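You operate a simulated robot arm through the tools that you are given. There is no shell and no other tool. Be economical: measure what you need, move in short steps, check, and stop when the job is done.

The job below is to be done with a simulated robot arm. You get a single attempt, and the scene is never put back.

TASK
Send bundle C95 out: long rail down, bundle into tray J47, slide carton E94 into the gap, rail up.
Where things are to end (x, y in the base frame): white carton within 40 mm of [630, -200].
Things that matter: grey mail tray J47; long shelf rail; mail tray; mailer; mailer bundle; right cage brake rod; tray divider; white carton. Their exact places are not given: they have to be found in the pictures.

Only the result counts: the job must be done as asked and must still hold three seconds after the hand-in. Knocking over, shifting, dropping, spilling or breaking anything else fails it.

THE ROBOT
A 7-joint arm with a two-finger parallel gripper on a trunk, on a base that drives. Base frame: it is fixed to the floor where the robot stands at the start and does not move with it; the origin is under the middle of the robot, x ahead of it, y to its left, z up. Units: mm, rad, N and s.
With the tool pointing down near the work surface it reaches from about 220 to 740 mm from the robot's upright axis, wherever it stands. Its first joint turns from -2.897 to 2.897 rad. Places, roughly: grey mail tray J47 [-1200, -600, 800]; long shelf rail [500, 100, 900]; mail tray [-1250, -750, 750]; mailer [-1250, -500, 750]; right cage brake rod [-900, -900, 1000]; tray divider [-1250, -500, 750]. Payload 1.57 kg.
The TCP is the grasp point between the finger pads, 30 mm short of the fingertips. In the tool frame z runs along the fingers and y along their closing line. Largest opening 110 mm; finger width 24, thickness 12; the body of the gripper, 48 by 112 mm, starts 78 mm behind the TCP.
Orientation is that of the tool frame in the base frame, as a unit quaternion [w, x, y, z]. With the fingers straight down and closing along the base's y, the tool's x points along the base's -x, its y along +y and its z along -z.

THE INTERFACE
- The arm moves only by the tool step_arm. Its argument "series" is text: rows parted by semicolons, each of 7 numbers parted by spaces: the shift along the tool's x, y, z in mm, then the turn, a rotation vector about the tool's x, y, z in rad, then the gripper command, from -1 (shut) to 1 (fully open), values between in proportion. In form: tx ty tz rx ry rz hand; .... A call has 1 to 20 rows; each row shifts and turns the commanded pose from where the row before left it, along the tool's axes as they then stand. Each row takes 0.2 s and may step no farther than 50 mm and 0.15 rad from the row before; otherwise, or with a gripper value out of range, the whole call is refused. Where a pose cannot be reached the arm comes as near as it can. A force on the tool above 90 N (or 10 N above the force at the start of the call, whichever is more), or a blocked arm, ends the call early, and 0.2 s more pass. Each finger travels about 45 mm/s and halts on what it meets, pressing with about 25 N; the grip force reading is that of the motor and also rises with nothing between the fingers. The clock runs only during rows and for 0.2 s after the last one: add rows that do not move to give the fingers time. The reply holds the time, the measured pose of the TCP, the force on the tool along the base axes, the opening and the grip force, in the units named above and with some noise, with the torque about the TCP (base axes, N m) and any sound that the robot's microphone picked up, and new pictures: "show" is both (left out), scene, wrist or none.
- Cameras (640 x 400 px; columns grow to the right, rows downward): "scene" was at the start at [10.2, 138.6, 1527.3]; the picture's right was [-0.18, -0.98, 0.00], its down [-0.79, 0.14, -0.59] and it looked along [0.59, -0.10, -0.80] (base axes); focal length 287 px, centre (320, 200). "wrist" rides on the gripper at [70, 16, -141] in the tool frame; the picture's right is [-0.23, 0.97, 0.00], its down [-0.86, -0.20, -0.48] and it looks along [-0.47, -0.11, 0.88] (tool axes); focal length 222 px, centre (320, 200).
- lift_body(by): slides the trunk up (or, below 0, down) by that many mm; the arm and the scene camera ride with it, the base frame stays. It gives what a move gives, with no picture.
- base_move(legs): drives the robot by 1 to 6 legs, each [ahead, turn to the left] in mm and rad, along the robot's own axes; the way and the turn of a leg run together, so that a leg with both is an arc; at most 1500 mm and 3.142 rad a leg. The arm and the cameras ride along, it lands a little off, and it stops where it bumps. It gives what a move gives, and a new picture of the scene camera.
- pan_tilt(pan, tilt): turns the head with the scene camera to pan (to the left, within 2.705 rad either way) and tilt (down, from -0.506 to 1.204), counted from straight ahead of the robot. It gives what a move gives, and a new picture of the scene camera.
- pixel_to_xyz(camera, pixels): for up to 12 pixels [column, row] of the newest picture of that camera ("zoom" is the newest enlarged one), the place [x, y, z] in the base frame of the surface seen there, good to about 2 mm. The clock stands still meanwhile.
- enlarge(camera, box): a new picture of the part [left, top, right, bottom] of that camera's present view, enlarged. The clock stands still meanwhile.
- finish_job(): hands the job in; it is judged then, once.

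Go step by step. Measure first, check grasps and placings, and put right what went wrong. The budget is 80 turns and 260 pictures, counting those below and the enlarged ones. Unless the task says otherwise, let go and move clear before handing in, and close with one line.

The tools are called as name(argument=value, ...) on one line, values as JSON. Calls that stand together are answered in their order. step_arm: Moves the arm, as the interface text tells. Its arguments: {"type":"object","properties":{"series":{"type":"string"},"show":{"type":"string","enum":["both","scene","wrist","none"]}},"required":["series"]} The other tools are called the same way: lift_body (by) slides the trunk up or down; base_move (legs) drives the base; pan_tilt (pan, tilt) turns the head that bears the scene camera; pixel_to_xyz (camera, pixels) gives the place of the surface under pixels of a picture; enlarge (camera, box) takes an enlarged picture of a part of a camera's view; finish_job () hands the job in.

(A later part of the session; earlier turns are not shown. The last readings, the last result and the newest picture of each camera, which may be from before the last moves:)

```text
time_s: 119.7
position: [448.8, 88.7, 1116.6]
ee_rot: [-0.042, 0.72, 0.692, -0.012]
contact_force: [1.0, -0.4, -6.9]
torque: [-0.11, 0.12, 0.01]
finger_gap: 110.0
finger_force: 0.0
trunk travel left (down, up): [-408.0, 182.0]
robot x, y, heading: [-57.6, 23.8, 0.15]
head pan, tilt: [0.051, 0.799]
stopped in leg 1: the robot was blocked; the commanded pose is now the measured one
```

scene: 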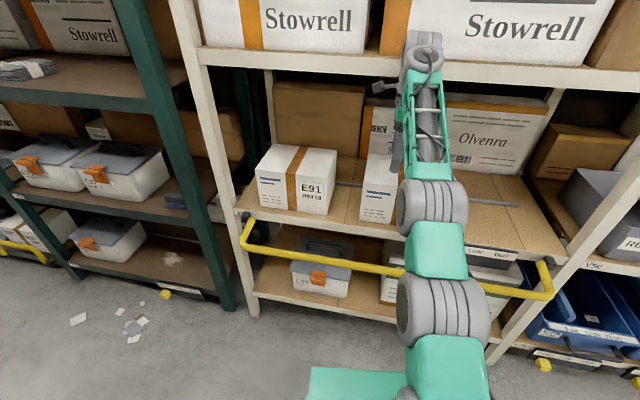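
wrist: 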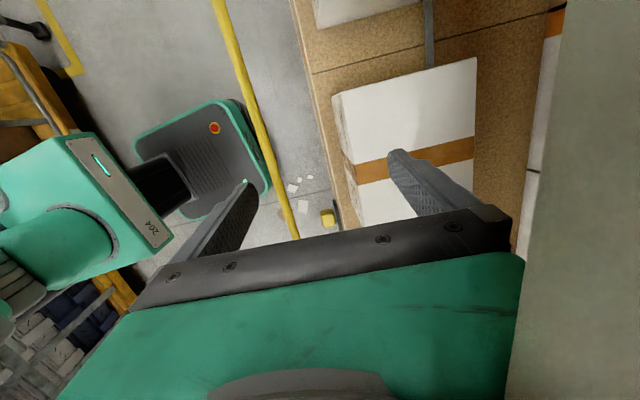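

The forces dropped to nearly zero and the hand came down to z 1117. I'll back off a bit more and look at the wrist.

base_move(legs=[[-60, 0]])

step_arm(series="0 0 0 0 0 0 1")

```text
time_s: 120.4
position: [529.1, 109.1, 954.6]
ee_rot: [-0.095, 0.715, 0.686, -0.099]
contact_force: [-92.4, -15.4, 157.8]
torque: [1.75, -0.29, 0.8]
finger_gap: 0.0
finger_force: 0.0
trunk travel left (down, up): [-408.0, 182.0]
robot x, y, heading: [-106.5, 19.4, 0.164]
head pan, tilt: [0.051, 0.799]
stopped in leg 1: the robot was blocked; the commanded pose is now the measured one
```

scene: 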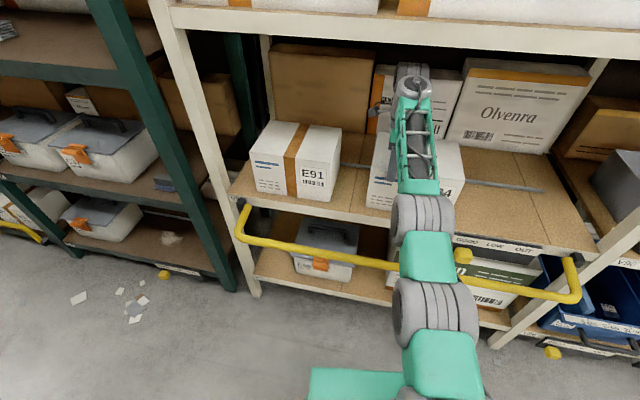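

```text
time_s: 120.7
position: [514.2, 111.3, 950.8]
ee_rot: [-0.1, 0.71, 0.689, -0.103]
contact_force: [-30.3, 2.1, 60.7]
torque: [0.19, -1.92, 0.32]
finger_gap: 28.5
finger_force: 0.0
trunk travel left (down, up): [-408.0, 182.0]
robot x, y, heading: [-108.4, 20.4, 0.16]
head pan, tilt: [0.051, 0.799]
stopped in row 1: the force on the tool passed its limit (the readings are from after the stop); the commanded pose is now the measured one
```

scene: 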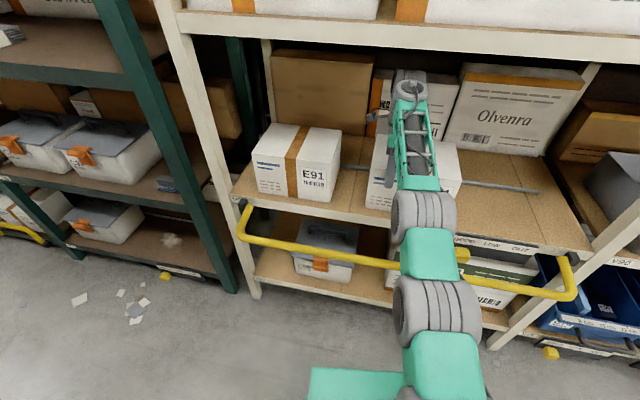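
wrist: 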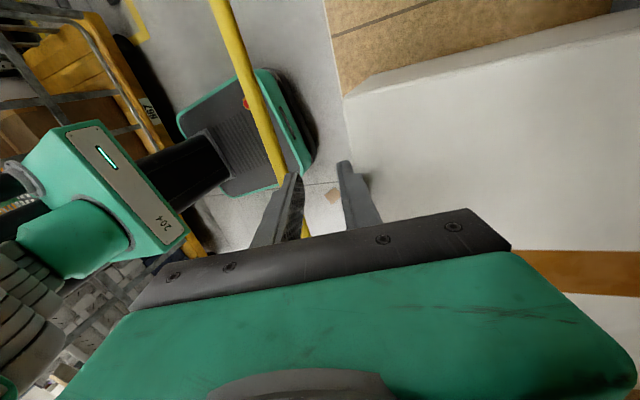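

The hand sprang free and dropped to E94's front top edge, with the fingers pressing there. I'll lift gently up and back from the carton.

step_arm(series="0 -8 -12 0 0 0 -0.5; 0 -11 -12 0 0 0 -0.5; 0 -11 -12 0 0 0 -0.5; 0 -14 -13 0 0 0 -0.5; 0 0 0 0 0 0 -0.5")

```text
time_s: 121.1
position: [529.2, 109.3, 949.1]
ee_rot: [-0.115, 0.71, 0.685, -0.12]
contact_force: [-33.2, -7.1, 30.4]
torque: [0.25, -0.52, 0.24]
finger_gap: 0.0
finger_force: 0.1
trunk travel left (down, up): [-408.0, 182.0]
robot x, y, heading: [-108.5, 20.5, 0.159]
head pan, tilt: [0.051, 0.799]
stopped in row 2: the force on the tool passed its limit (the readings are from after the stop); the commanded pose is now the measured one
```

scene: 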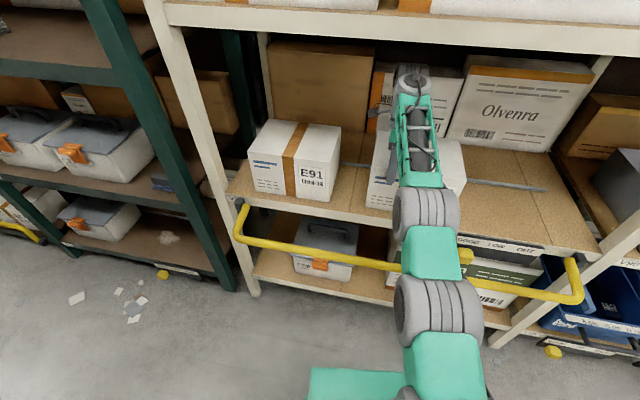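
wrist: 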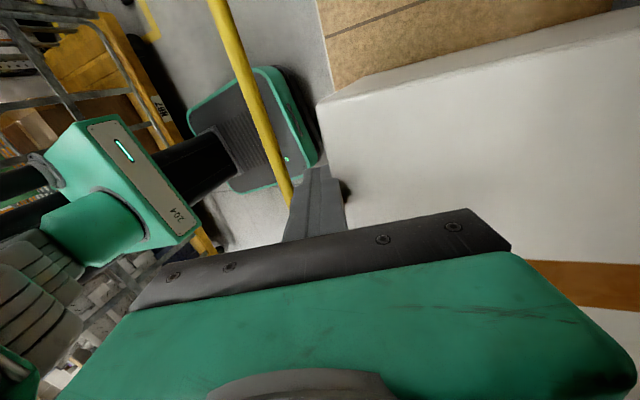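

The arm is behaving oddly here, so before pushing more I'll measure where its links, the carton and the lip actually are.

pixel_to_xyz(camera="scene", pixels=[[412, 75], [418, 120], [425, 215], [430, 250], [440, 310], [380, 112], [392, 170], [455, 165], [380, 200], [380, 150], [415, 30], [410, 95]])

enlarge(camera="scene", box=[330, 40, 510, 220])

pixel_to_xyz(camera="wrist", pixels=[[330, 120], [345, 180], [450, 120], [600, 30], [600, 200], [290, 170], [400, 70], [315, 200]])

```text
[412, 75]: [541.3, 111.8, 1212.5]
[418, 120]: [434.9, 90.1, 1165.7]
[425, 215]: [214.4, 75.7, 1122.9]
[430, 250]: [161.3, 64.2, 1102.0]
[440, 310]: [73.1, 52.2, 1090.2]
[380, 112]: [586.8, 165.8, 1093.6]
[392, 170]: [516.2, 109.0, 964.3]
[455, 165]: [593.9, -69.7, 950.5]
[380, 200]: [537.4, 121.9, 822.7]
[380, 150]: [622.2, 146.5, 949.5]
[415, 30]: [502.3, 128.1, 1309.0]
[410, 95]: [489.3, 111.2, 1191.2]
```

```text
2.22 times, centred on (420, 130) of scene
```

zoom: 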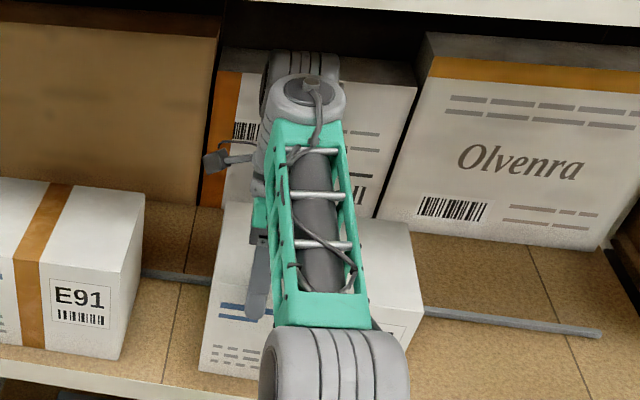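

```text
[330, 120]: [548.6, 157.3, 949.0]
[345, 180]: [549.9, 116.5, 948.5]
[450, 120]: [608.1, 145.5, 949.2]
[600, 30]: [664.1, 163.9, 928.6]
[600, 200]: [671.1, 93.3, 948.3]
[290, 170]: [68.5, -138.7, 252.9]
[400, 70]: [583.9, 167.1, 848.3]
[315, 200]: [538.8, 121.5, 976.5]
```

The arm is stretched almost straight (shoulder about (73,52,1090) to wrist (541,112,1212)), with the closed fingers pressed against E94's front edge. Raising the trunk 40 mm lifts the fingertips above the carton without using the arm joints, and the wrist stays below the lip.

lift_body(by=40)

step_arm(series="0 0 0 0 0 0 -0.5")

```text
time_s: 121.9
position: [531.7, 110.9, 986.2]
ee_rot: [-0.117, 0.709, 0.685, -0.123]
contact_force: [-5.6, 0.9, -0.1]
torque: [0.05, 0.16, 0.09]
finger_gap: 22.9
finger_force: 0.1
trunk travel left (down, up): [-448.0, 142.0]
robot x, y, heading: [-105.3, 20.2, 0.164]
head pan, tilt: [0.051, 0.799]
```

```text
time_s: 122.3
position: [530.5, 112.2, 986.9]
ee_rot: [-0.117, 0.709, 0.685, -0.122]
contact_force: [-5.5, 2.8, -0.9]
torque: [0.05, 0.18, 0.08]
finger_gap: 23.6
finger_force: 0.0
trunk travel left (down, up): [-448.0, 142.0]
robot x, y, heading: [-108.8, 21.9, 0.162]
head pan, tilt: [0.051, 0.799]
```

scene: 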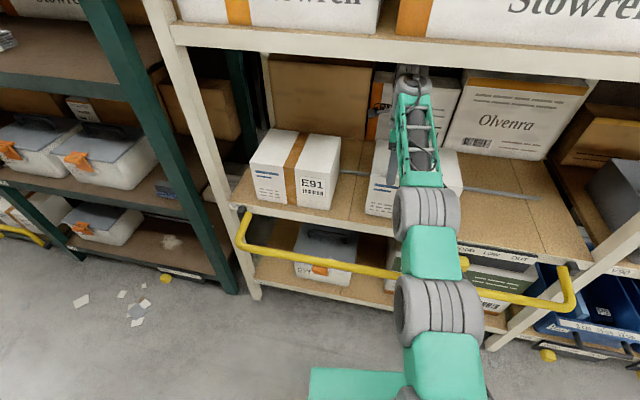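
wrist: 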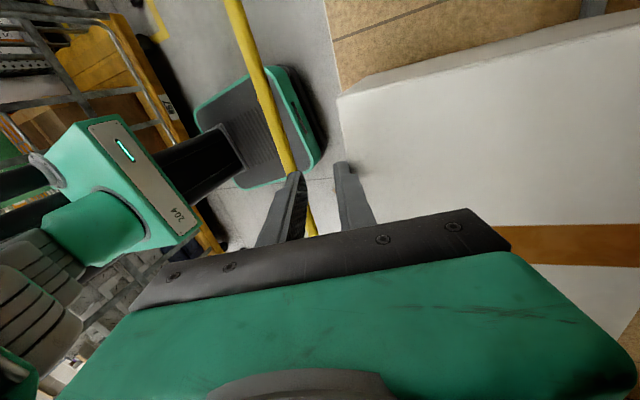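

Contact is nearly gone (−5 N). I'll draw the hand straight back in small steps.

step_arm(series="0 -9.4 3.3 0 0 0 -0.5; 0 -9.4 3.3 0 0 0 -0.5; 0 -14 5 0 0 0 -0.5; 0 -14 5 0 0 0 -0.5; 0 0 0 0 0 0 -0.5")

```text
time_s: 123.5
position: [483.4, 111.2, 986.2]
ee_rot: [-0.117, 0.709, 0.684, -0.123]
contact_force: [0.0, -0.6, 0.6]
torque: [-0.03, -0.02, 0.04]
finger_gap: 27.7
finger_force: 0.0
trunk travel left (down, up): [-448.0, 142.0]
robot x, y, heading: [-107.6, 21.7, 0.16]
head pan, tilt: [0.051, 0.799]
```

scene: 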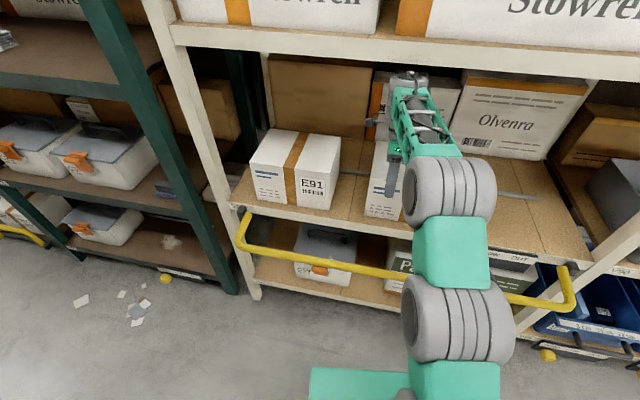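
wrist: 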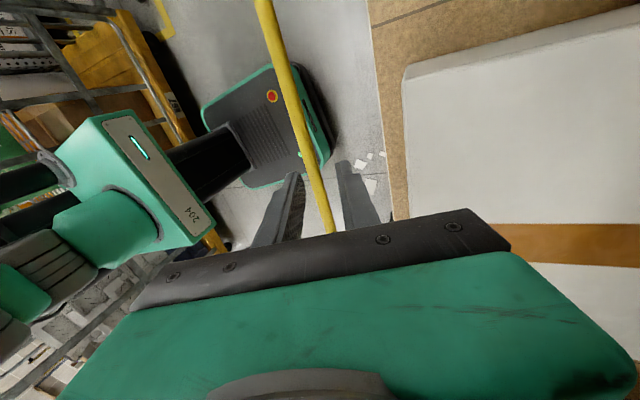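

The arm is free and tracking again. I'll withdraw further and straighten the tool to vertical.

step_arm(series="0 -18.8 6.6 0 0 0 -0.5; 0 -18.8 6.6 0 0 0 -0.5; 0 -18.8 6.6 0 0 0 -0.5; 0 -18.8 6.6 0 0 0 -0.5; 0 0 0 -0.113 0 0 -0.5; 0 0 0 -0.113 0 0 -0.5; 0 0 0 -0.113 0 0 -0.5; 0 0 0 0 0 0 -0.5")

pixel_to_xyz(camera="scene", pixels=[[388, 180], [385, 215], [366, 212], [385, 145], [300, 175], [335, 140], [327, 208], [320, 250], [555, 302], [262, 40], [450, 50]])

```text
time_s: 125.3
position: [403.4, 115.4, 987.1]
ee_rot: [0.004, 0.719, 0.695, -0.004]
contact_force: [0.2, 0.4, 0.3]
torque: [0.01, -0.01, -0.03]
finger_gap: 27.6
finger_force: 0.0
trunk travel left (down, up): [-448.0, 142.0]
robot x, y, heading: [-108.5, 18.6, 0.168]
head pan, tilt: [0.051, 0.799]
```

scene: 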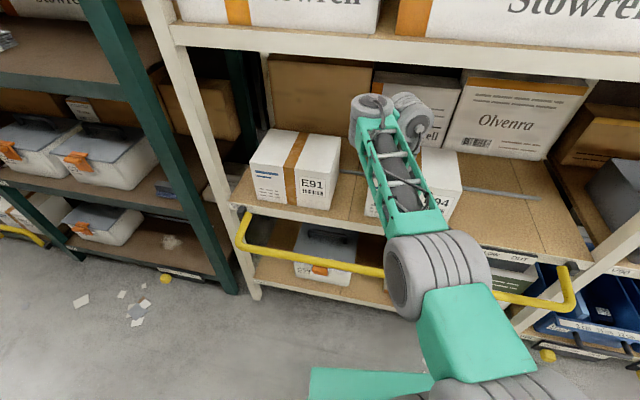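
wrist: 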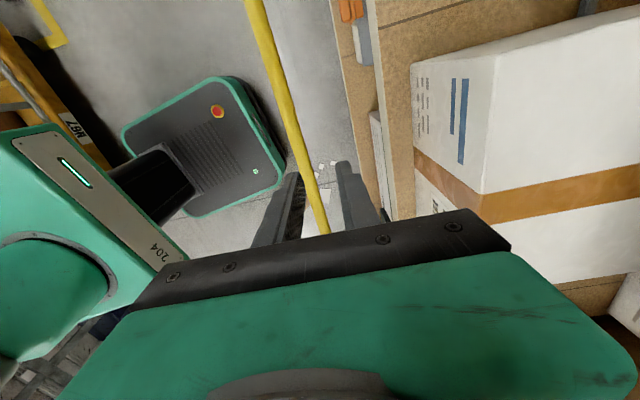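

```text
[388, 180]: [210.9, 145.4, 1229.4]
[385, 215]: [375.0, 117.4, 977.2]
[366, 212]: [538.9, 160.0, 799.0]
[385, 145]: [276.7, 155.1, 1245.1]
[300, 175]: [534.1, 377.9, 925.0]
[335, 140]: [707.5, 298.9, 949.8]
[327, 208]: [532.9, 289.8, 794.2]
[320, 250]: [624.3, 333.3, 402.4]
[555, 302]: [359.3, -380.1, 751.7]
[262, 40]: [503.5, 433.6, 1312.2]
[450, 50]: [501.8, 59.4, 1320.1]
```

Recovered: E94 only moved about 6 mm back (front face at x≈539) and E91, the rail and the upper cartons look unmoved. This time I'll enter low, directly through the gap: lower the hand in front of the shelf, square up and drive forward.

step_arm(series="0 -33 0 0 0 0 -0.5; 0 -33 0 0 0 0 -0.5; 0 -33 0 0 0 0 -0.5; 0 0 35 0 0 0 0; 0 0 35 0 0 0 0.5; 0 0 30 0 0 0 1; 0 0 0 0 0 0.035 1; 0 0 0 0 0 0 1", show="none")

base_move(legs=[[0, -0.163], [110, 0]])

```text
time_s: 127.1
position: [359.5, 131.4, 976.6]
ee_rot: [0.002, 0.731, 0.682, -0.007]
contact_force: [-0.6, 0.8, 0.0]
torque: [0.03, -0.03, -0.02]
finger_gap: 110.1
finger_force: 0.0
out of reach, approached as far as the arm can: row 2, 3, 4, 5, 6
trunk travel left (down, up): [-448.0, 142.0]
robot x, y, heading: [-105.1, 18.2, 0.163]
head pan, tilt: [0.051, 0.799]
```

```text
time_s: 129.0
position: [481.2, 53.5, 978.3]
ee_rot: [0.004, 0.784, 0.621, -0.005]
contact_force: [-18.0, -11.7, 9.0]
torque: [-0.34, -0.01, -0.78]
finger_gap: 95.9
finger_force: 0.1
trunk travel left (down, up): [-448.0, 142.0]
robot x, y, heading: [5.1, 20.9, -0.001]
head pan, tilt: [0.051, 0.799]
```

scene: 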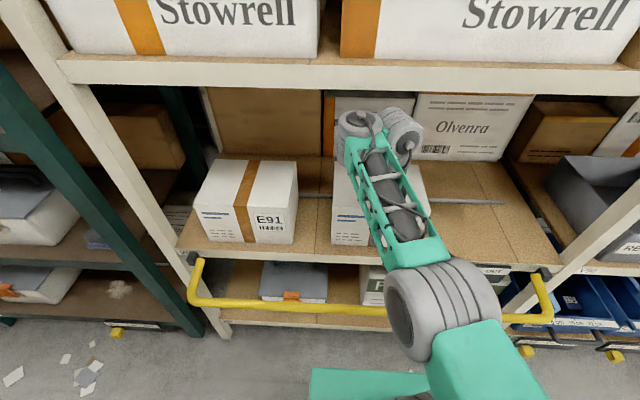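

The last lowering was out of reach in this wrist pose, and the right finger now touches E94's front edge (−18 N). I'll back off 60 mm and return the tool to its original orientation, which worked well for the bundle.

base_move(legs=[[-80, 0]])

step_arm(series="0 0 0 0 0 -0.14 1; 0 0 0 0 0 -0.14 1; 0 0 0 0 0 -0.14 1; 0 0 0 0 0 -0.14 1; 0 0 0 0 0 -0.14 1; 0 0 0 0 0 -0.14 1; 0 0 0 0 0 -0.14 1; 0 0 0 0 0 -0.14 1; 0 0 0 0 0 -0.14 1; 0 0 0 0 0 -0.14 1; 0 0 0 0 0 -0.14 1; 0 0 0 0 0 -0.14 1; 0 0 0 0 0 -0.125 1; 0 0 0 0 0 0 1")

```text
time_s: 130.0
position: [403.4, 56.2, 976.1]
ee_rot: [0.004, 0.784, 0.621, -0.008]
contact_force: [0.1, -0.1, -0.4]
torque: [0.0, -0.02, 0.01]
finger_gap: 110.0
finger_force: 0.1
trunk travel left (down, up): [-448.0, 142.0]
robot x, y, heading: [-72.8, 18.5, -0.004]
head pan, tilt: [0.051, 0.799]
```

scene: 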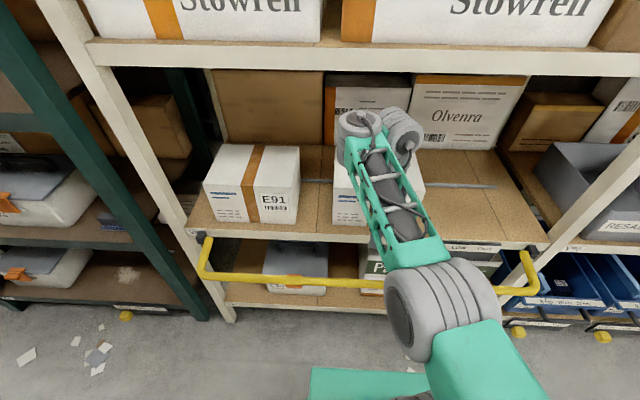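

```text
time_s: 133.0
position: [403.5, 55.6, 977.4]
ee_rot: [-0.004, -0.002, 1.0, -0.007]
contact_force: [-0.2, -0.5, -0.3]
torque: [-0.01, 0.03, 0.04]
finger_gap: 110.0
finger_force: 0.0
trunk travel left (down, up): [-448.0, 142.0]
robot x, y, heading: [-74.2, 19.2, -0.001]
head pan, tilt: [0.051, 0.799]
```

scene: 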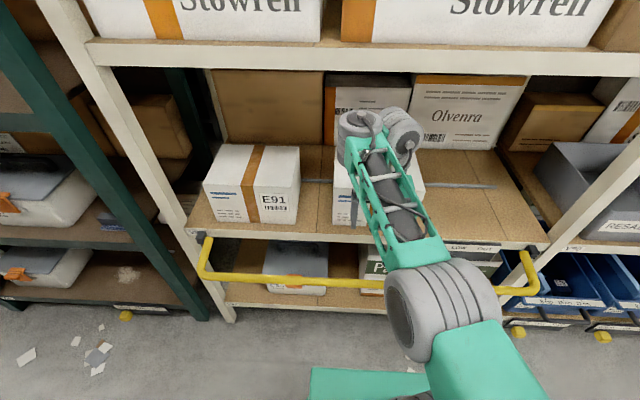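
wrist: 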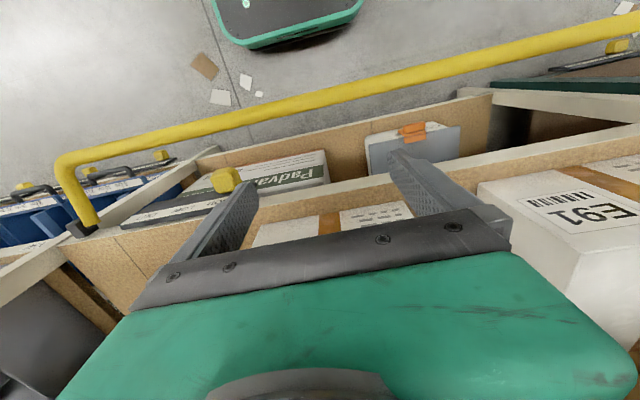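

Tool is vertical again at (403,56,977). I'll close the fingers, slide left to the gap line y≈224 and lower to z≈880, checking that it tracks.

step_arm(series="0 42 0 0 0 0 0; 0 42 0 0 0 0 -1; 0 42 0 0 0 0 -1; 0 42 0 0 0 0 -1; 0 0 32 0 0 0 -1; 0 0 32 0 0 0 -1; 0 0 32 0 0 0 -1; 0 0 0 0 0 0 -1")

```text
time_s: 134.8
position: [425.2, 231.7, 925.5]
ee_rot: [-0.01, -0.001, 1.0, -0.023]
contact_force: [0.7, 0.3, -0.6]
torque: [0.0, 0.04, 0.02]
finger_gap: 0.1
finger_force: 21.7
out of reach, approached as far as the arm can: row 5, 6, 7
trunk travel left (down, up): [-448.0, 142.0]
robot x, y, heading: [-76.2, 18.0, -0.003]
head pan, tilt: [0.051, 0.799]
```

scene: 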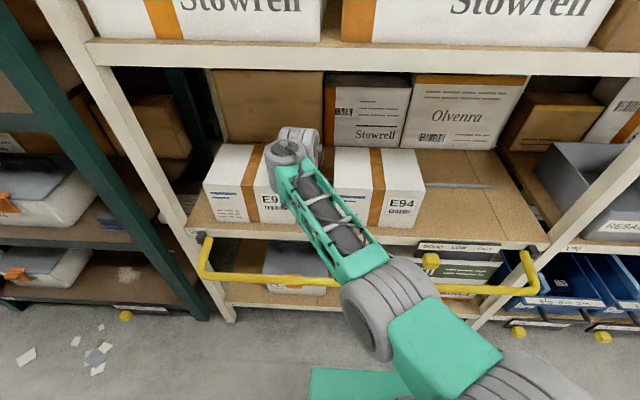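
wrist: 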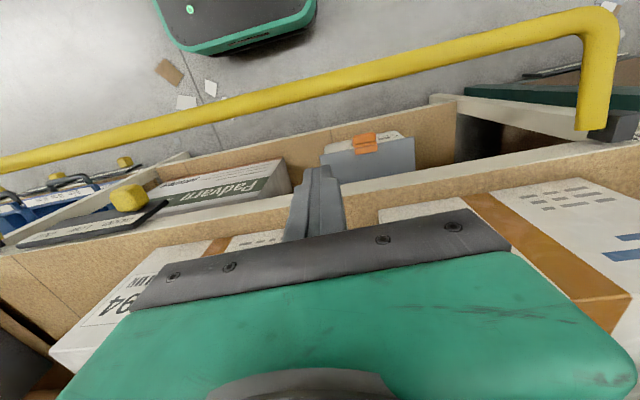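

Going down is limited in this wrist branch, but y-motion tracks well. I'll use the trunk for height (to z≈890, which keeps the hand body above the carton tops) and the base to move forward 70 mm.

lift_body(by=-36)

base_move(legs=[[70, 0]])

```text
time_s: 135.6
position: [425.5, 232.8, 889.2]
ee_rot: [-0.01, -0.001, 1.0, -0.024]
contact_force: [0.3, -0.4, -0.2]
torque: [-0.01, -0.04, -0.01]
finger_gap: 0.0
finger_force: 21.5
trunk travel left (down, up): [-412.0, 178.0]
robot x, y, heading: [-74.6, 18.9, -0.002]
head pan, tilt: [0.051, 0.799]
```

```text
time_s: 136.6
position: [492.5, 231.4, 888.5]
ee_rot: [-0.01, -0.001, 1.0, -0.023]
contact_force: [0.0, -0.3, -0.6]
torque: [0.02, 0.02, -0.02]
finger_gap: 0.0
finger_force: 21.4
trunk travel left (down, up): [-412.0, 178.0]
robot x, y, heading: [-11.0, 21.9, -0.008]
head pan, tilt: [0.051, 0.799]
```

scene: 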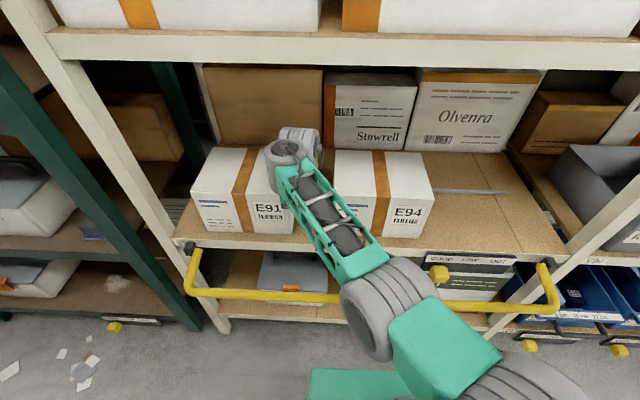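

That worked. I'll advance the hand into the gap by small arm steps and watch that it tracks.

step_arm(series="-30 -5 0 0 0 0 -1; -30 0 0 0 0 0 -1; 0 0 0 0 0 0 -1")

```text
time_s: 137.4
position: [554.1, 227.3, 889.3]
ee_rot: [-0.01, -0.001, 1.0, -0.022]
contact_force: [1.0, 0.1, 0.1]
torque: [0.02, 0.03, -0.03]
finger_gap: 0.0
finger_force: 21.0
trunk travel left (down, up): [-412.0, 178.0]
robot x, y, heading: [-6.9, 19.4, -0.006]
head pan, tilt: [0.051, 0.799]
```

scene: 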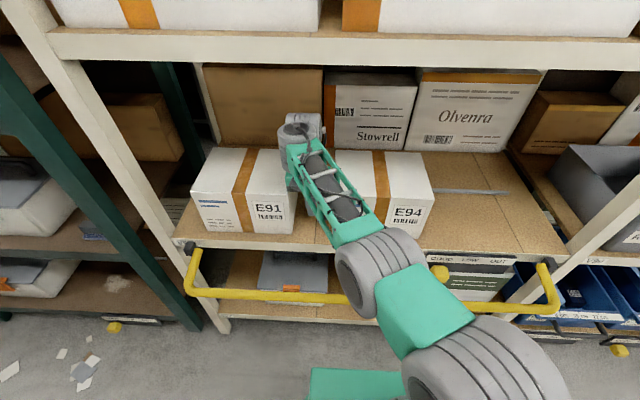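
wrist: 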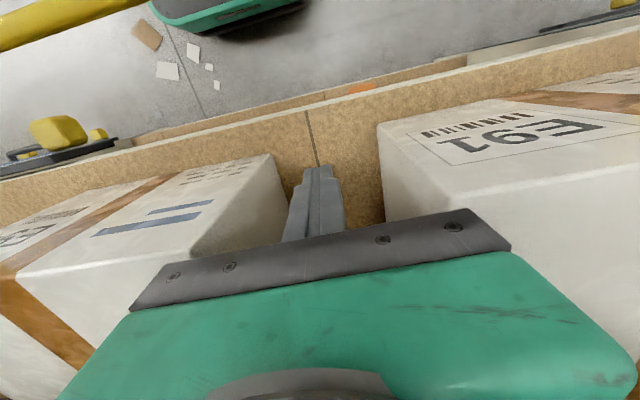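

Tracking well, fingers in the gap. I'll go on to x≈632 and measure E94's left face.

step_arm(series="-39 0 0 0 0 0 -1; -39 0 0 0 0 0 -1; 0 0 0 0 0 0 -1")

pixel_to_xyz(camera="wrist", pixels=[[270, 160], [220, 250], [250, 190], [60, 230], [100, 280], [280, 190]])

pixel_to_xyz(camera="scene", pixels=[[430, 185], [424, 155], [425, 235], [390, 180], [410, 220], [400, 150]])

```text
time_s: 138.2
position: [630.0, 228.2, 885.5]
ee_rot: [-0.011, -0.001, 1.0, -0.024]
contact_force: [0.4, 0.7, 0.0]
torque: [0.02, 0.02, 0.01]
finger_gap: 0.1
finger_force: 21.5
trunk travel left (down, up): [-412.0, 178.0]
robot x, y, heading: [-7.8, 17.6, -0.001]
head pan, tilt: [0.051, 0.799]
```

scene: 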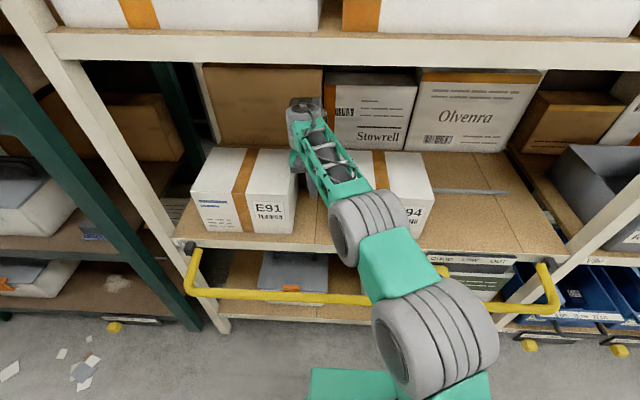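
wrist: 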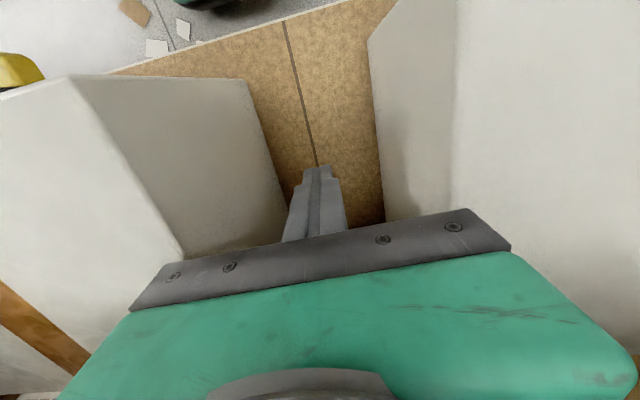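

```text
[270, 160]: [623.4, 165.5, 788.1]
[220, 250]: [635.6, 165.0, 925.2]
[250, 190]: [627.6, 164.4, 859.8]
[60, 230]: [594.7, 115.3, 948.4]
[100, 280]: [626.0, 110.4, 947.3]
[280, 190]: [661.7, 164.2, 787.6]
```

```text
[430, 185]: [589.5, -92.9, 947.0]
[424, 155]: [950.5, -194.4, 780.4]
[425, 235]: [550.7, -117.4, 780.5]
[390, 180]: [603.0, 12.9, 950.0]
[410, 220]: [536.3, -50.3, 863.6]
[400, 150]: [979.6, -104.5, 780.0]
```

E94's left face is at y≈165, upright. I'll move to contact and begin sliding it right slowly.

step_arm(series="0 -22 0 0 0 0 -1; 0 -22 0 0 0 0 -1; 0 -12 0 0 0 0 -1; 0 -14 0 0 0 0 -1; 0 -16 0 0 0 0 -1; 0 -16 0 0 0 0 -1; 0 -16 0 0 0 0 -1; 0 -16 0 0 0 0 -1; 0 0 0 0 0 0 -1")

```text
time_s: 140.2
position: [632.8, 93.5, 893.4]
ee_rot: [-0.01, 0.0, 1.0, -0.022]
contact_force: [0.9, 0.7, 0.2]
torque: [-0.01, 0.01, -0.03]
finger_gap: 0.0
finger_force: 21.4
trunk travel left (down, up): [-412.0, 178.0]
robot x, y, heading: [-13.7, 19.3, -0.007]
head pan, tilt: [0.051, 0.799]
```

scene: 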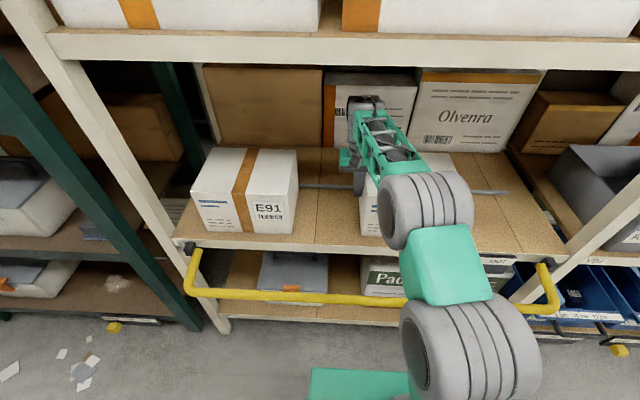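
wrist: 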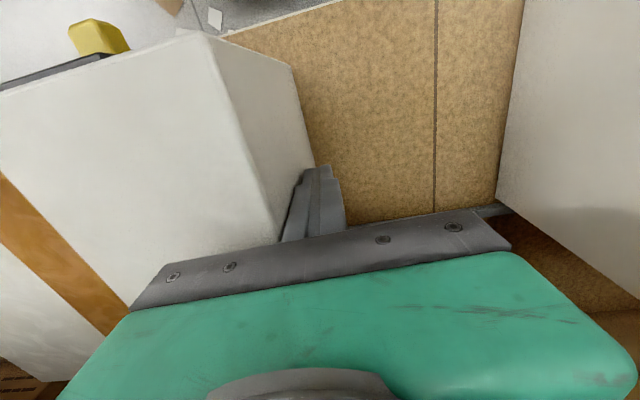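

E94 slides smoothly, with the left edge against the fingers. I'll continue and measure its yaw.

step_arm(series="0 -16 0 0 0 0 -1; 0 -16 0 0 0 0 -1; 0 -16 0 0 0 0 -1; 0 -16 0 0 0 0 -1; 0 -16 0 0 0 0 -1; 0 0 0 0 0 0 -1")

pixel_to_xyz(camera="wrist", pixels=[[235, 60], [270, 100], [285, 180], [260, 180], [240, 120], [200, 100]])

```text
time_s: 141.6
position: [632.5, 12.2, 896.6]
ee_rot: [-0.01, -0.001, 1.0, -0.023]
contact_force: [-0.1, 1.3, 0.8]
torque: [-0.01, 0.04, -0.04]
finger_gap: 0.2
finger_force: 21.5
trunk travel left (down, up): [-412.0, 178.0]
robot x, y, heading: [-7.0, 20.6, -0.003]
head pan, tilt: [0.051, 0.799]
```

scene: 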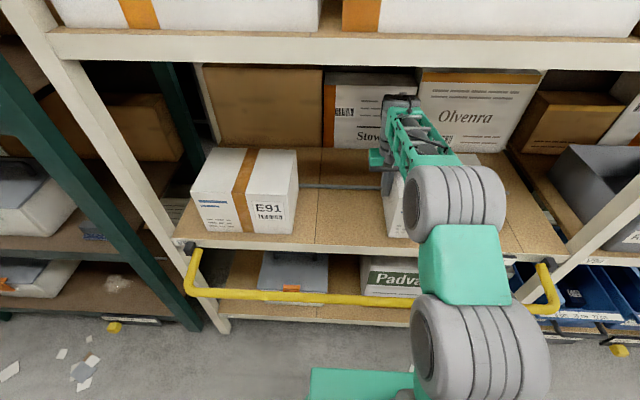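
wrist: 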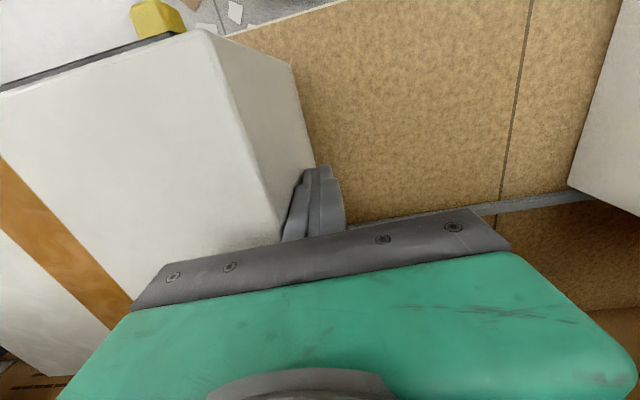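

```text
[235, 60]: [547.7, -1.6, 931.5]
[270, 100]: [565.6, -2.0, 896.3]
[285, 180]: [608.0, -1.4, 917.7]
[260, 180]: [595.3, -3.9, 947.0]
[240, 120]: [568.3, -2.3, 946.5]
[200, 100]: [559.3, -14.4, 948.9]
```

No yaw; the left face is at y≈−2, so 72 mm more puts the centre at y≈−200.

step_arm(series="0 -16 0 0 0 0 -1; 0 -16 0 0 0 0 -1; 0 -16 0 0 0 0 -1; 0 -14 0 0 0 0 -1; 0 -10 0 0 0 0 -1; 0 0 0 0 0 0 -1; 0 20 0 0 0 0 -1; 0 20 0 0 0 0 -1; 0 0 0 0 0 0 -1")

pixel_to_xyz(camera="wrist", pixels=[[230, 100], [245, 140], [180, 120], [150, 90], [60, 300]])

```text
time_s: 143.6
position: [630.5, -18.7, 898.5]
ee_rot: [-0.009, -0.001, 1.0, -0.023]
contact_force: [0.2, 0.8, 0.1]
torque: [0.0, 0.01, 0.0]
finger_gap: 0.1
finger_force: 21.1
trunk travel left (down, up): [-412.0, 178.0]
robot x, y, heading: [-6.9, 18.8, -0.002]
head pan, tilt: [0.051, 0.799]
```

scene: 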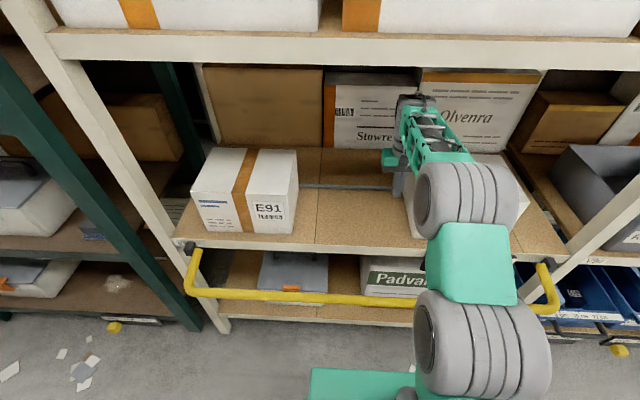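
wrist: 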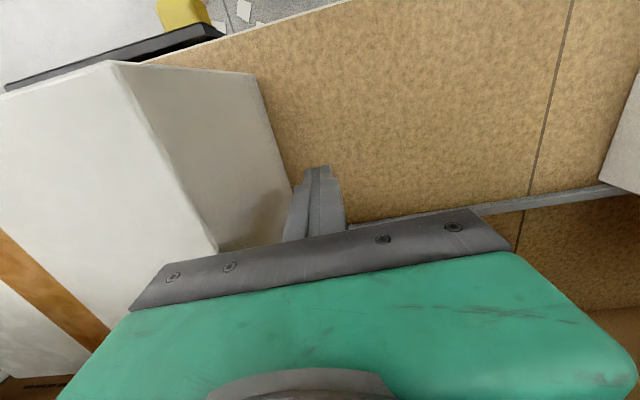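

```text
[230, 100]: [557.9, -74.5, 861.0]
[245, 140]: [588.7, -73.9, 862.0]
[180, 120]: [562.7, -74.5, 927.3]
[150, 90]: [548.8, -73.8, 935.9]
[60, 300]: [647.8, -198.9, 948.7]
```

E94's left face is at y≈−74, so its centre is about (633,−200), upright and square. I'll withdraw the hand from the shelf and then back the base off for raising the rail.

step_arm(series="0 40 0 0 0 0 -1; 0 30 0 0 0 0 -1; 40 0 0 0 0 0 -1; 40 0 0 0 0 0 -1; 40 0 0 0 0 0 -1; 40 0 0 0 0 0 -1; 40 0 0 0 0 0 -1; 0 0 0 0 0 0 -1", show="none")

base_move(legs=[[-110, 0]])

```text
time_s: 145.4
position: [432.4, 49.6, 898.4]
ee_rot: [-0.01, -0.001, 1.0, -0.023]
contact_force: [-1.0, 0.4, 0.4]
torque: [-0.02, 0.01, -0.02]
finger_gap: 0.1
finger_force: 21.4
trunk travel left (down, up): [-412.0, 178.0]
robot x, y, heading: [-9.0, 19.5, -0.004]
head pan, tilt: [0.051, 0.799]
```

```text
time_s: 146.6
position: [321.8, 51.2, 899.5]
ee_rot: [-0.01, -0.002, 1.0, -0.023]
contact_force: [-0.2, -0.2, -0.3]
torque: [-0.01, 0.0, -0.01]
finger_gap: 0.0
finger_force: 21.4
trunk travel left (down, up): [-412.0, 178.0]
robot x, y, heading: [-119.1, 17.5, -0.007]
head pan, tilt: [0.051, 0.799]
```

scene: 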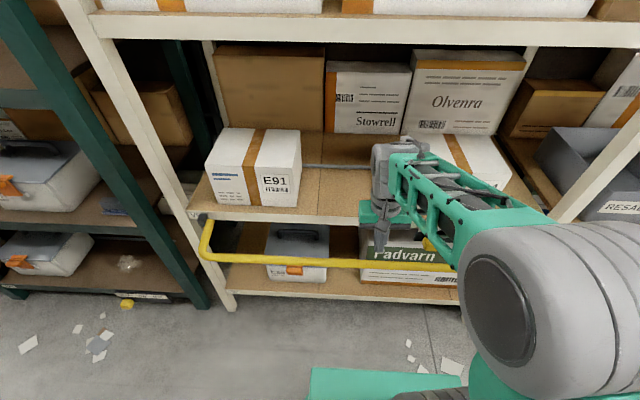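

The arm looks back in its normal posture. I'll raise it, turn the tool 90° and start tilting forward, as I did for lowering the rail.

step_arm(series="0 0 -40 0 0 0 -1; 0 0 -40 0 0 0 0; 0 0 -30 0 0 0.14 0.2; 0 0 0 0 0 0.14 0.2; 0 0 0 0 0 0.14 0.2; 0 0 0 0 0 0.14 0.2; 0 0 0 0 0 0.14 0.2; 0 0 0 0 0 0.14 0.2; 0 0 0 0 0 0.14 0.2; 0 0 0 0 0 0.14 0.2; 0 0 0 0 0 0.14 0.2; 0 0 0 0 0 0.14 0.2; 0 0 0 0 0 0.14 0.2; 0 0 0 -0.13 0 0 0.2; 0 0 0 -0.13 0 0 0.2; 0 0 0 -0.13 0 0 0.2; 0 0 0 0 0 0 0.2")

```text
time_s: 150.2
position: [323.8, 56.5, 1009.7]
ee_rot: [0.144, 0.68, 0.709, 0.116]
contact_force: [-0.4, 0.3, -0.6]
torque: [-0.01, 0.03, -0.01]
finger_gap: 66.2
finger_force: 0.1
trunk travel left (down, up): [-412.0, 178.0]
robot x, y, heading: [-120.6, 19.9, -0.006]
head pan, tilt: [0.051, 0.799]
```

scene: 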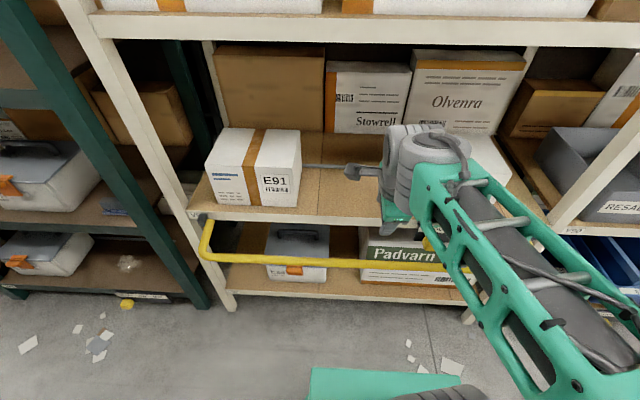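
wrist: 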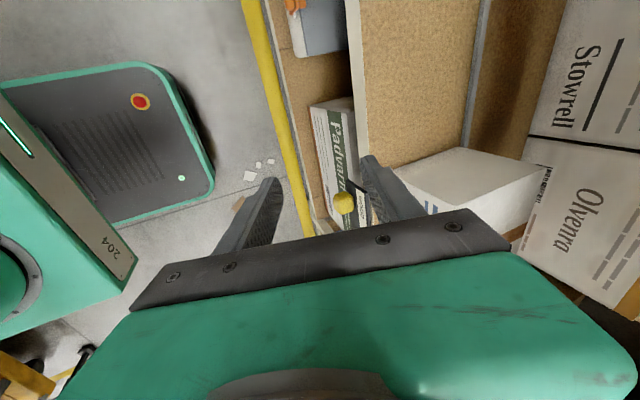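

Tilt is 0.37 rad with the bar visible at about (285,130) in the wrist view. I'll come down to a pre-grasp about 100 mm short of the bar and increase the tilt to about 0.63.

step_arm(series="0 -18 33.3 0 0 0 0.2; 0 -18 33.3 0 0 0 0.2; 0 -18 33.3 0 0 0 0.2; 0 -18 33.3 0 0 0 0.2; 0 -18 33.3 0 0 0 0.2; 0 0 0 -0.13 0 0 0.2; 0 0 0 -0.13 0 0 0.2; 0 0 0 0 0 0 0.2")

pixel_to_xyz(camera="scene", pixels=[[250, 258], [300, 261], [340, 263]])

```text
time_s: 152.0
position: [300.2, 47.0, 822.8]
ee_rot: [0.231, 0.654, 0.69, 0.208]
contact_force: [-0.3, 0.2, -0.4]
torque: [0.03, -0.01, 0.01]
finger_gap: 66.1
finger_force: 0.0
trunk travel left (down, up): [-412.0, 178.0]
robot x, y, heading: [-120.5, 18.4, -0.001]
head pan, tilt: [0.051, 0.799]
```

scene: 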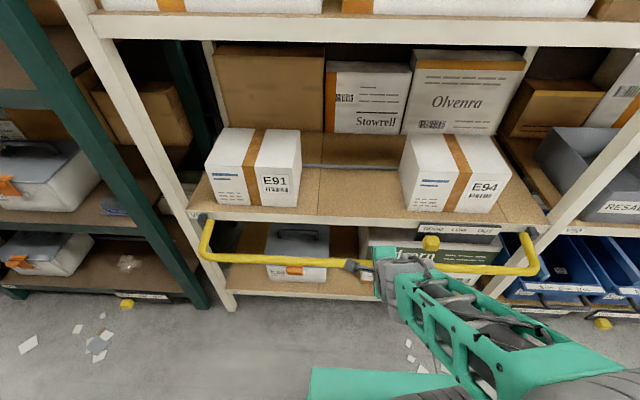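
wrist: 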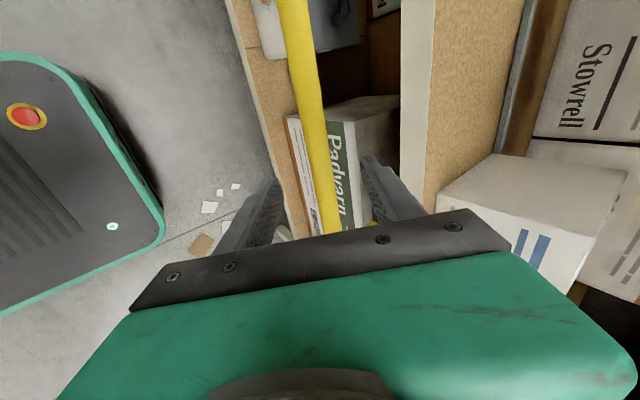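

```text
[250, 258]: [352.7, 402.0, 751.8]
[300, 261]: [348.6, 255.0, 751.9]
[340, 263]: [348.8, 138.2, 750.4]
```

The bar runs between the fingers, and E94 sits well placed at (455,170). I'll advance 95 mm along the tool and close on the bar.

step_arm(series="0 -1 32 0 0 0 0.2; 0 -1 32 0 0 0 0.2; 0 0 31 0 0 0 0.2; 0 0 0 0 0 0 -0.2; 0 0 0 0 0 0 -0.6; 0 0 0 0 0 0 -1; 0 0 0 0 0 0 -1")

```text
time_s: 153.6
position: [357.4, 46.5, 744.1]
ee_rot: [0.23, 0.655, 0.688, 0.209]
contact_force: [8.2, 0.5, 1.0]
torque: [0.29, -0.12, -0.4]
finger_gap: 26.9
finger_force: 26.9
trunk travel left (down, up): [-412.0, 178.0]
robot x, y, heading: [-118.3, 17.5, -0.004]
head pan, tilt: [0.051, 0.799]
```

scene: 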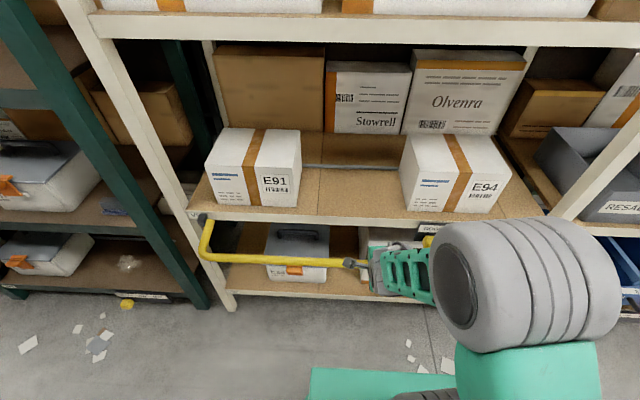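
wrist: 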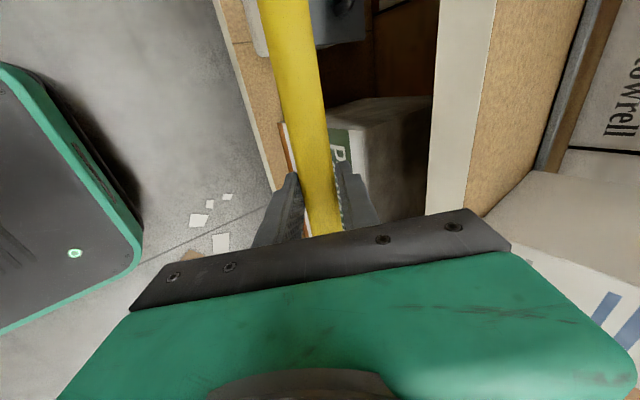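

The bar is gripped (gap 26.9). I'll raise it along the fitted arc, half-way first.

step_arm(series="0 10.5 -18.5 0 0 0 -1; 0 15.2 -18 0 0 0 -1; 0 18.5 -14.6 0 0 0 -1; 0 21 -10.6 0 0 0 -1; 0 22.7 -6.1 0 0 0 -1; 0 0 0 0 0 0 -1")

```text
time_s: 155.0
position: [386.4, 47.6, 855.3]
ee_rot: [0.234, 0.656, 0.687, 0.208]
contact_force: [-16.4, -25.6, 9.7]
torque: [0.22, 0.26, -1.06]
finger_gap: 26.7
finger_force: 37.1
trunk travel left (down, up): [-412.0, 178.0]
robot x, y, heading: [-125.1, 19.2, -0.005]
head pan, tilt: [0.051, 0.799]
```

scene: 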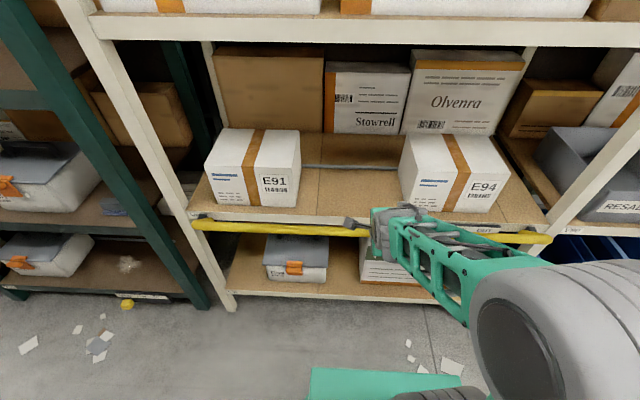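
wrist: 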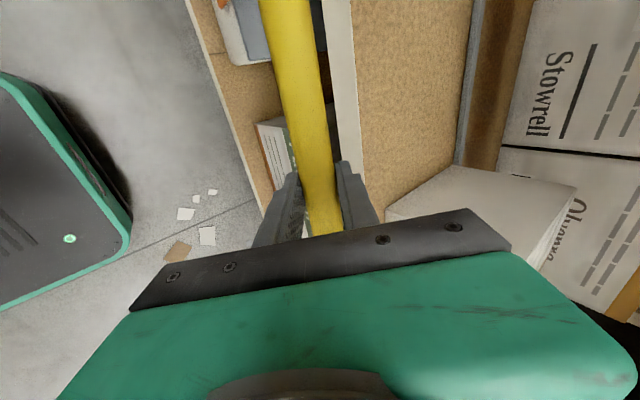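

The rail is coming up smoothly with modest forces. I'll continue to upright.

step_arm(series="-2 23.5 -1.6 0 0 0 -1; 0 23.3 3.1 0 0 0 -1; 0 22.3 7.8 0 0 0 -1; 0 18.3 10.9 0 0 0 -1; 0 0 0 0 0 0 -1")

pixel_to_xyz(camera="scene", pixels=[[205, 212], [230, 213], [260, 213], [300, 213]])

```text
time_s: 156.2
position: [471.3, 50.5, 887.2]
ee_rot: [0.233, 0.656, 0.687, 0.209]
contact_force: [2.1, -29.2, 2.5]
torque: [0.47, -0.02, -0.81]
finger_gap: 26.6
finger_force: 37.5
trunk travel left (down, up): [-412.0, 178.0]
robot x, y, heading: [-122.8, 20.0, -0.01]
head pan, tilt: [0.051, 0.799]
```

scene: 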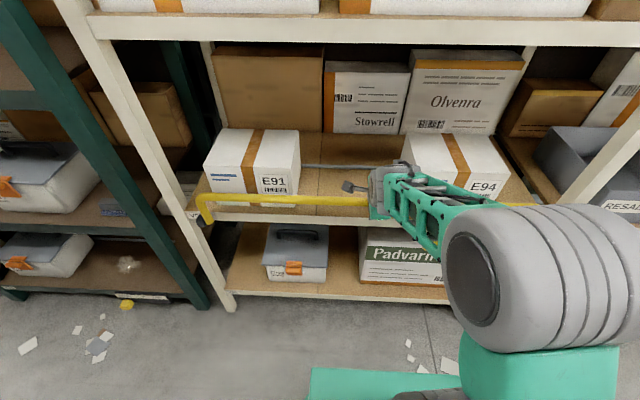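
wrist: 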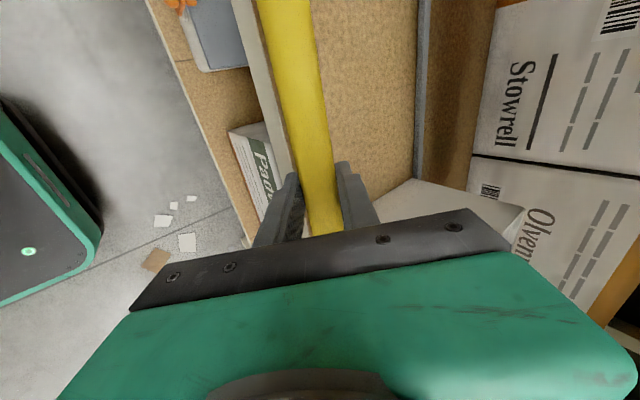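

```text
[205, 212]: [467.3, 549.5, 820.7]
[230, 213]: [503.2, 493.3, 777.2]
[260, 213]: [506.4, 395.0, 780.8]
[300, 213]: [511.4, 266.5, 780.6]
```

The rail looks upright. I'll measure the bar against its original reading (surface ≈(466, y, 888)) and nudge a few mm further to seat it at its stop.

pixel_to_xyz(camera="scene", pixels=[[240, 199], [280, 199], [320, 200], [202, 205]])

step_arm(series="0 4 3 0 0 0 -1; 0 4 3 0 0 0 -1; 0 0 0 0 0 0 -1", show="scene")

pixel_to_xyz(camera="scene", pixels=[[240, 199], [280, 199], [320, 200], [202, 205]])

```text
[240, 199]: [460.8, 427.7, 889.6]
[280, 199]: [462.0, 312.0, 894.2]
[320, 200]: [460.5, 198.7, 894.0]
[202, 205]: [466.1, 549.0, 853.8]
```

```text
time_s: 157.0
position: [477.8, 52.3, 885.8]
ee_rot: [0.233, 0.657, 0.687, 0.207]
contact_force: [-5.6, -32.6, 7.1]
torque: [0.16, 0.33, -1.03]
finger_gap: 26.6
finger_force: 37.1
trunk travel left (down, up): [-412.0, 178.0]
robot x, y, heading: [-124.3, 16.7, -0.002]
head pan, tilt: [0.051, 0.799]
```

scene: 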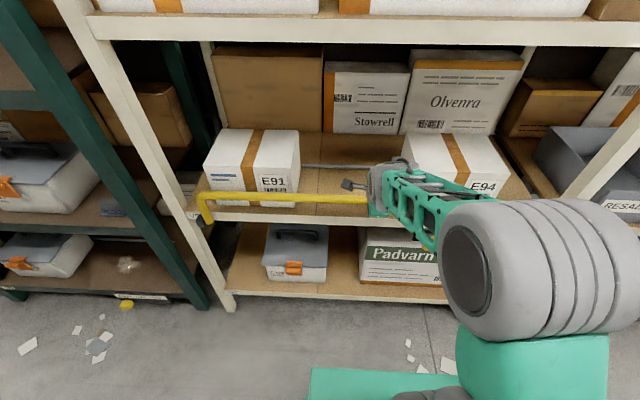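

```text
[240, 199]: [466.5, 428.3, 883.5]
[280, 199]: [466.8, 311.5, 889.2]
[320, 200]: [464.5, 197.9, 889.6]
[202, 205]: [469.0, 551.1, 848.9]
```

The bar surface is now at (466,·,888), matching the start. A slight further push will confirm the stop before I release.

step_arm(series="0 3 2.2 0 0 0 -1; 0 3 2.2 0 0 0 -1; 0 0 0 0 0 0 -1", show="none")

pixel_to_xyz(camera="scene", pixels=[[240, 199], [280, 199], [320, 200]])

```text
time_s: 157.8
position: [478.0, 51.8, 885.4]
ee_rot: [0.23, 0.657, 0.688, 0.205]
contact_force: [-58.1, -31.7, 19.0]
torque: [0.14, 0.38, -0.85]
finger_gap: 26.8
finger_force: 37.4
trunk travel left (down, up): [-412.0, 178.0]
robot x, y, heading: [-119.9, 17.4, -0.003]
head pan, tilt: [0.051, 0.799]
```

```text
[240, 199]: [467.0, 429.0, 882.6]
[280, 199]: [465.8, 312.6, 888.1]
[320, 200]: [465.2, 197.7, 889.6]
```

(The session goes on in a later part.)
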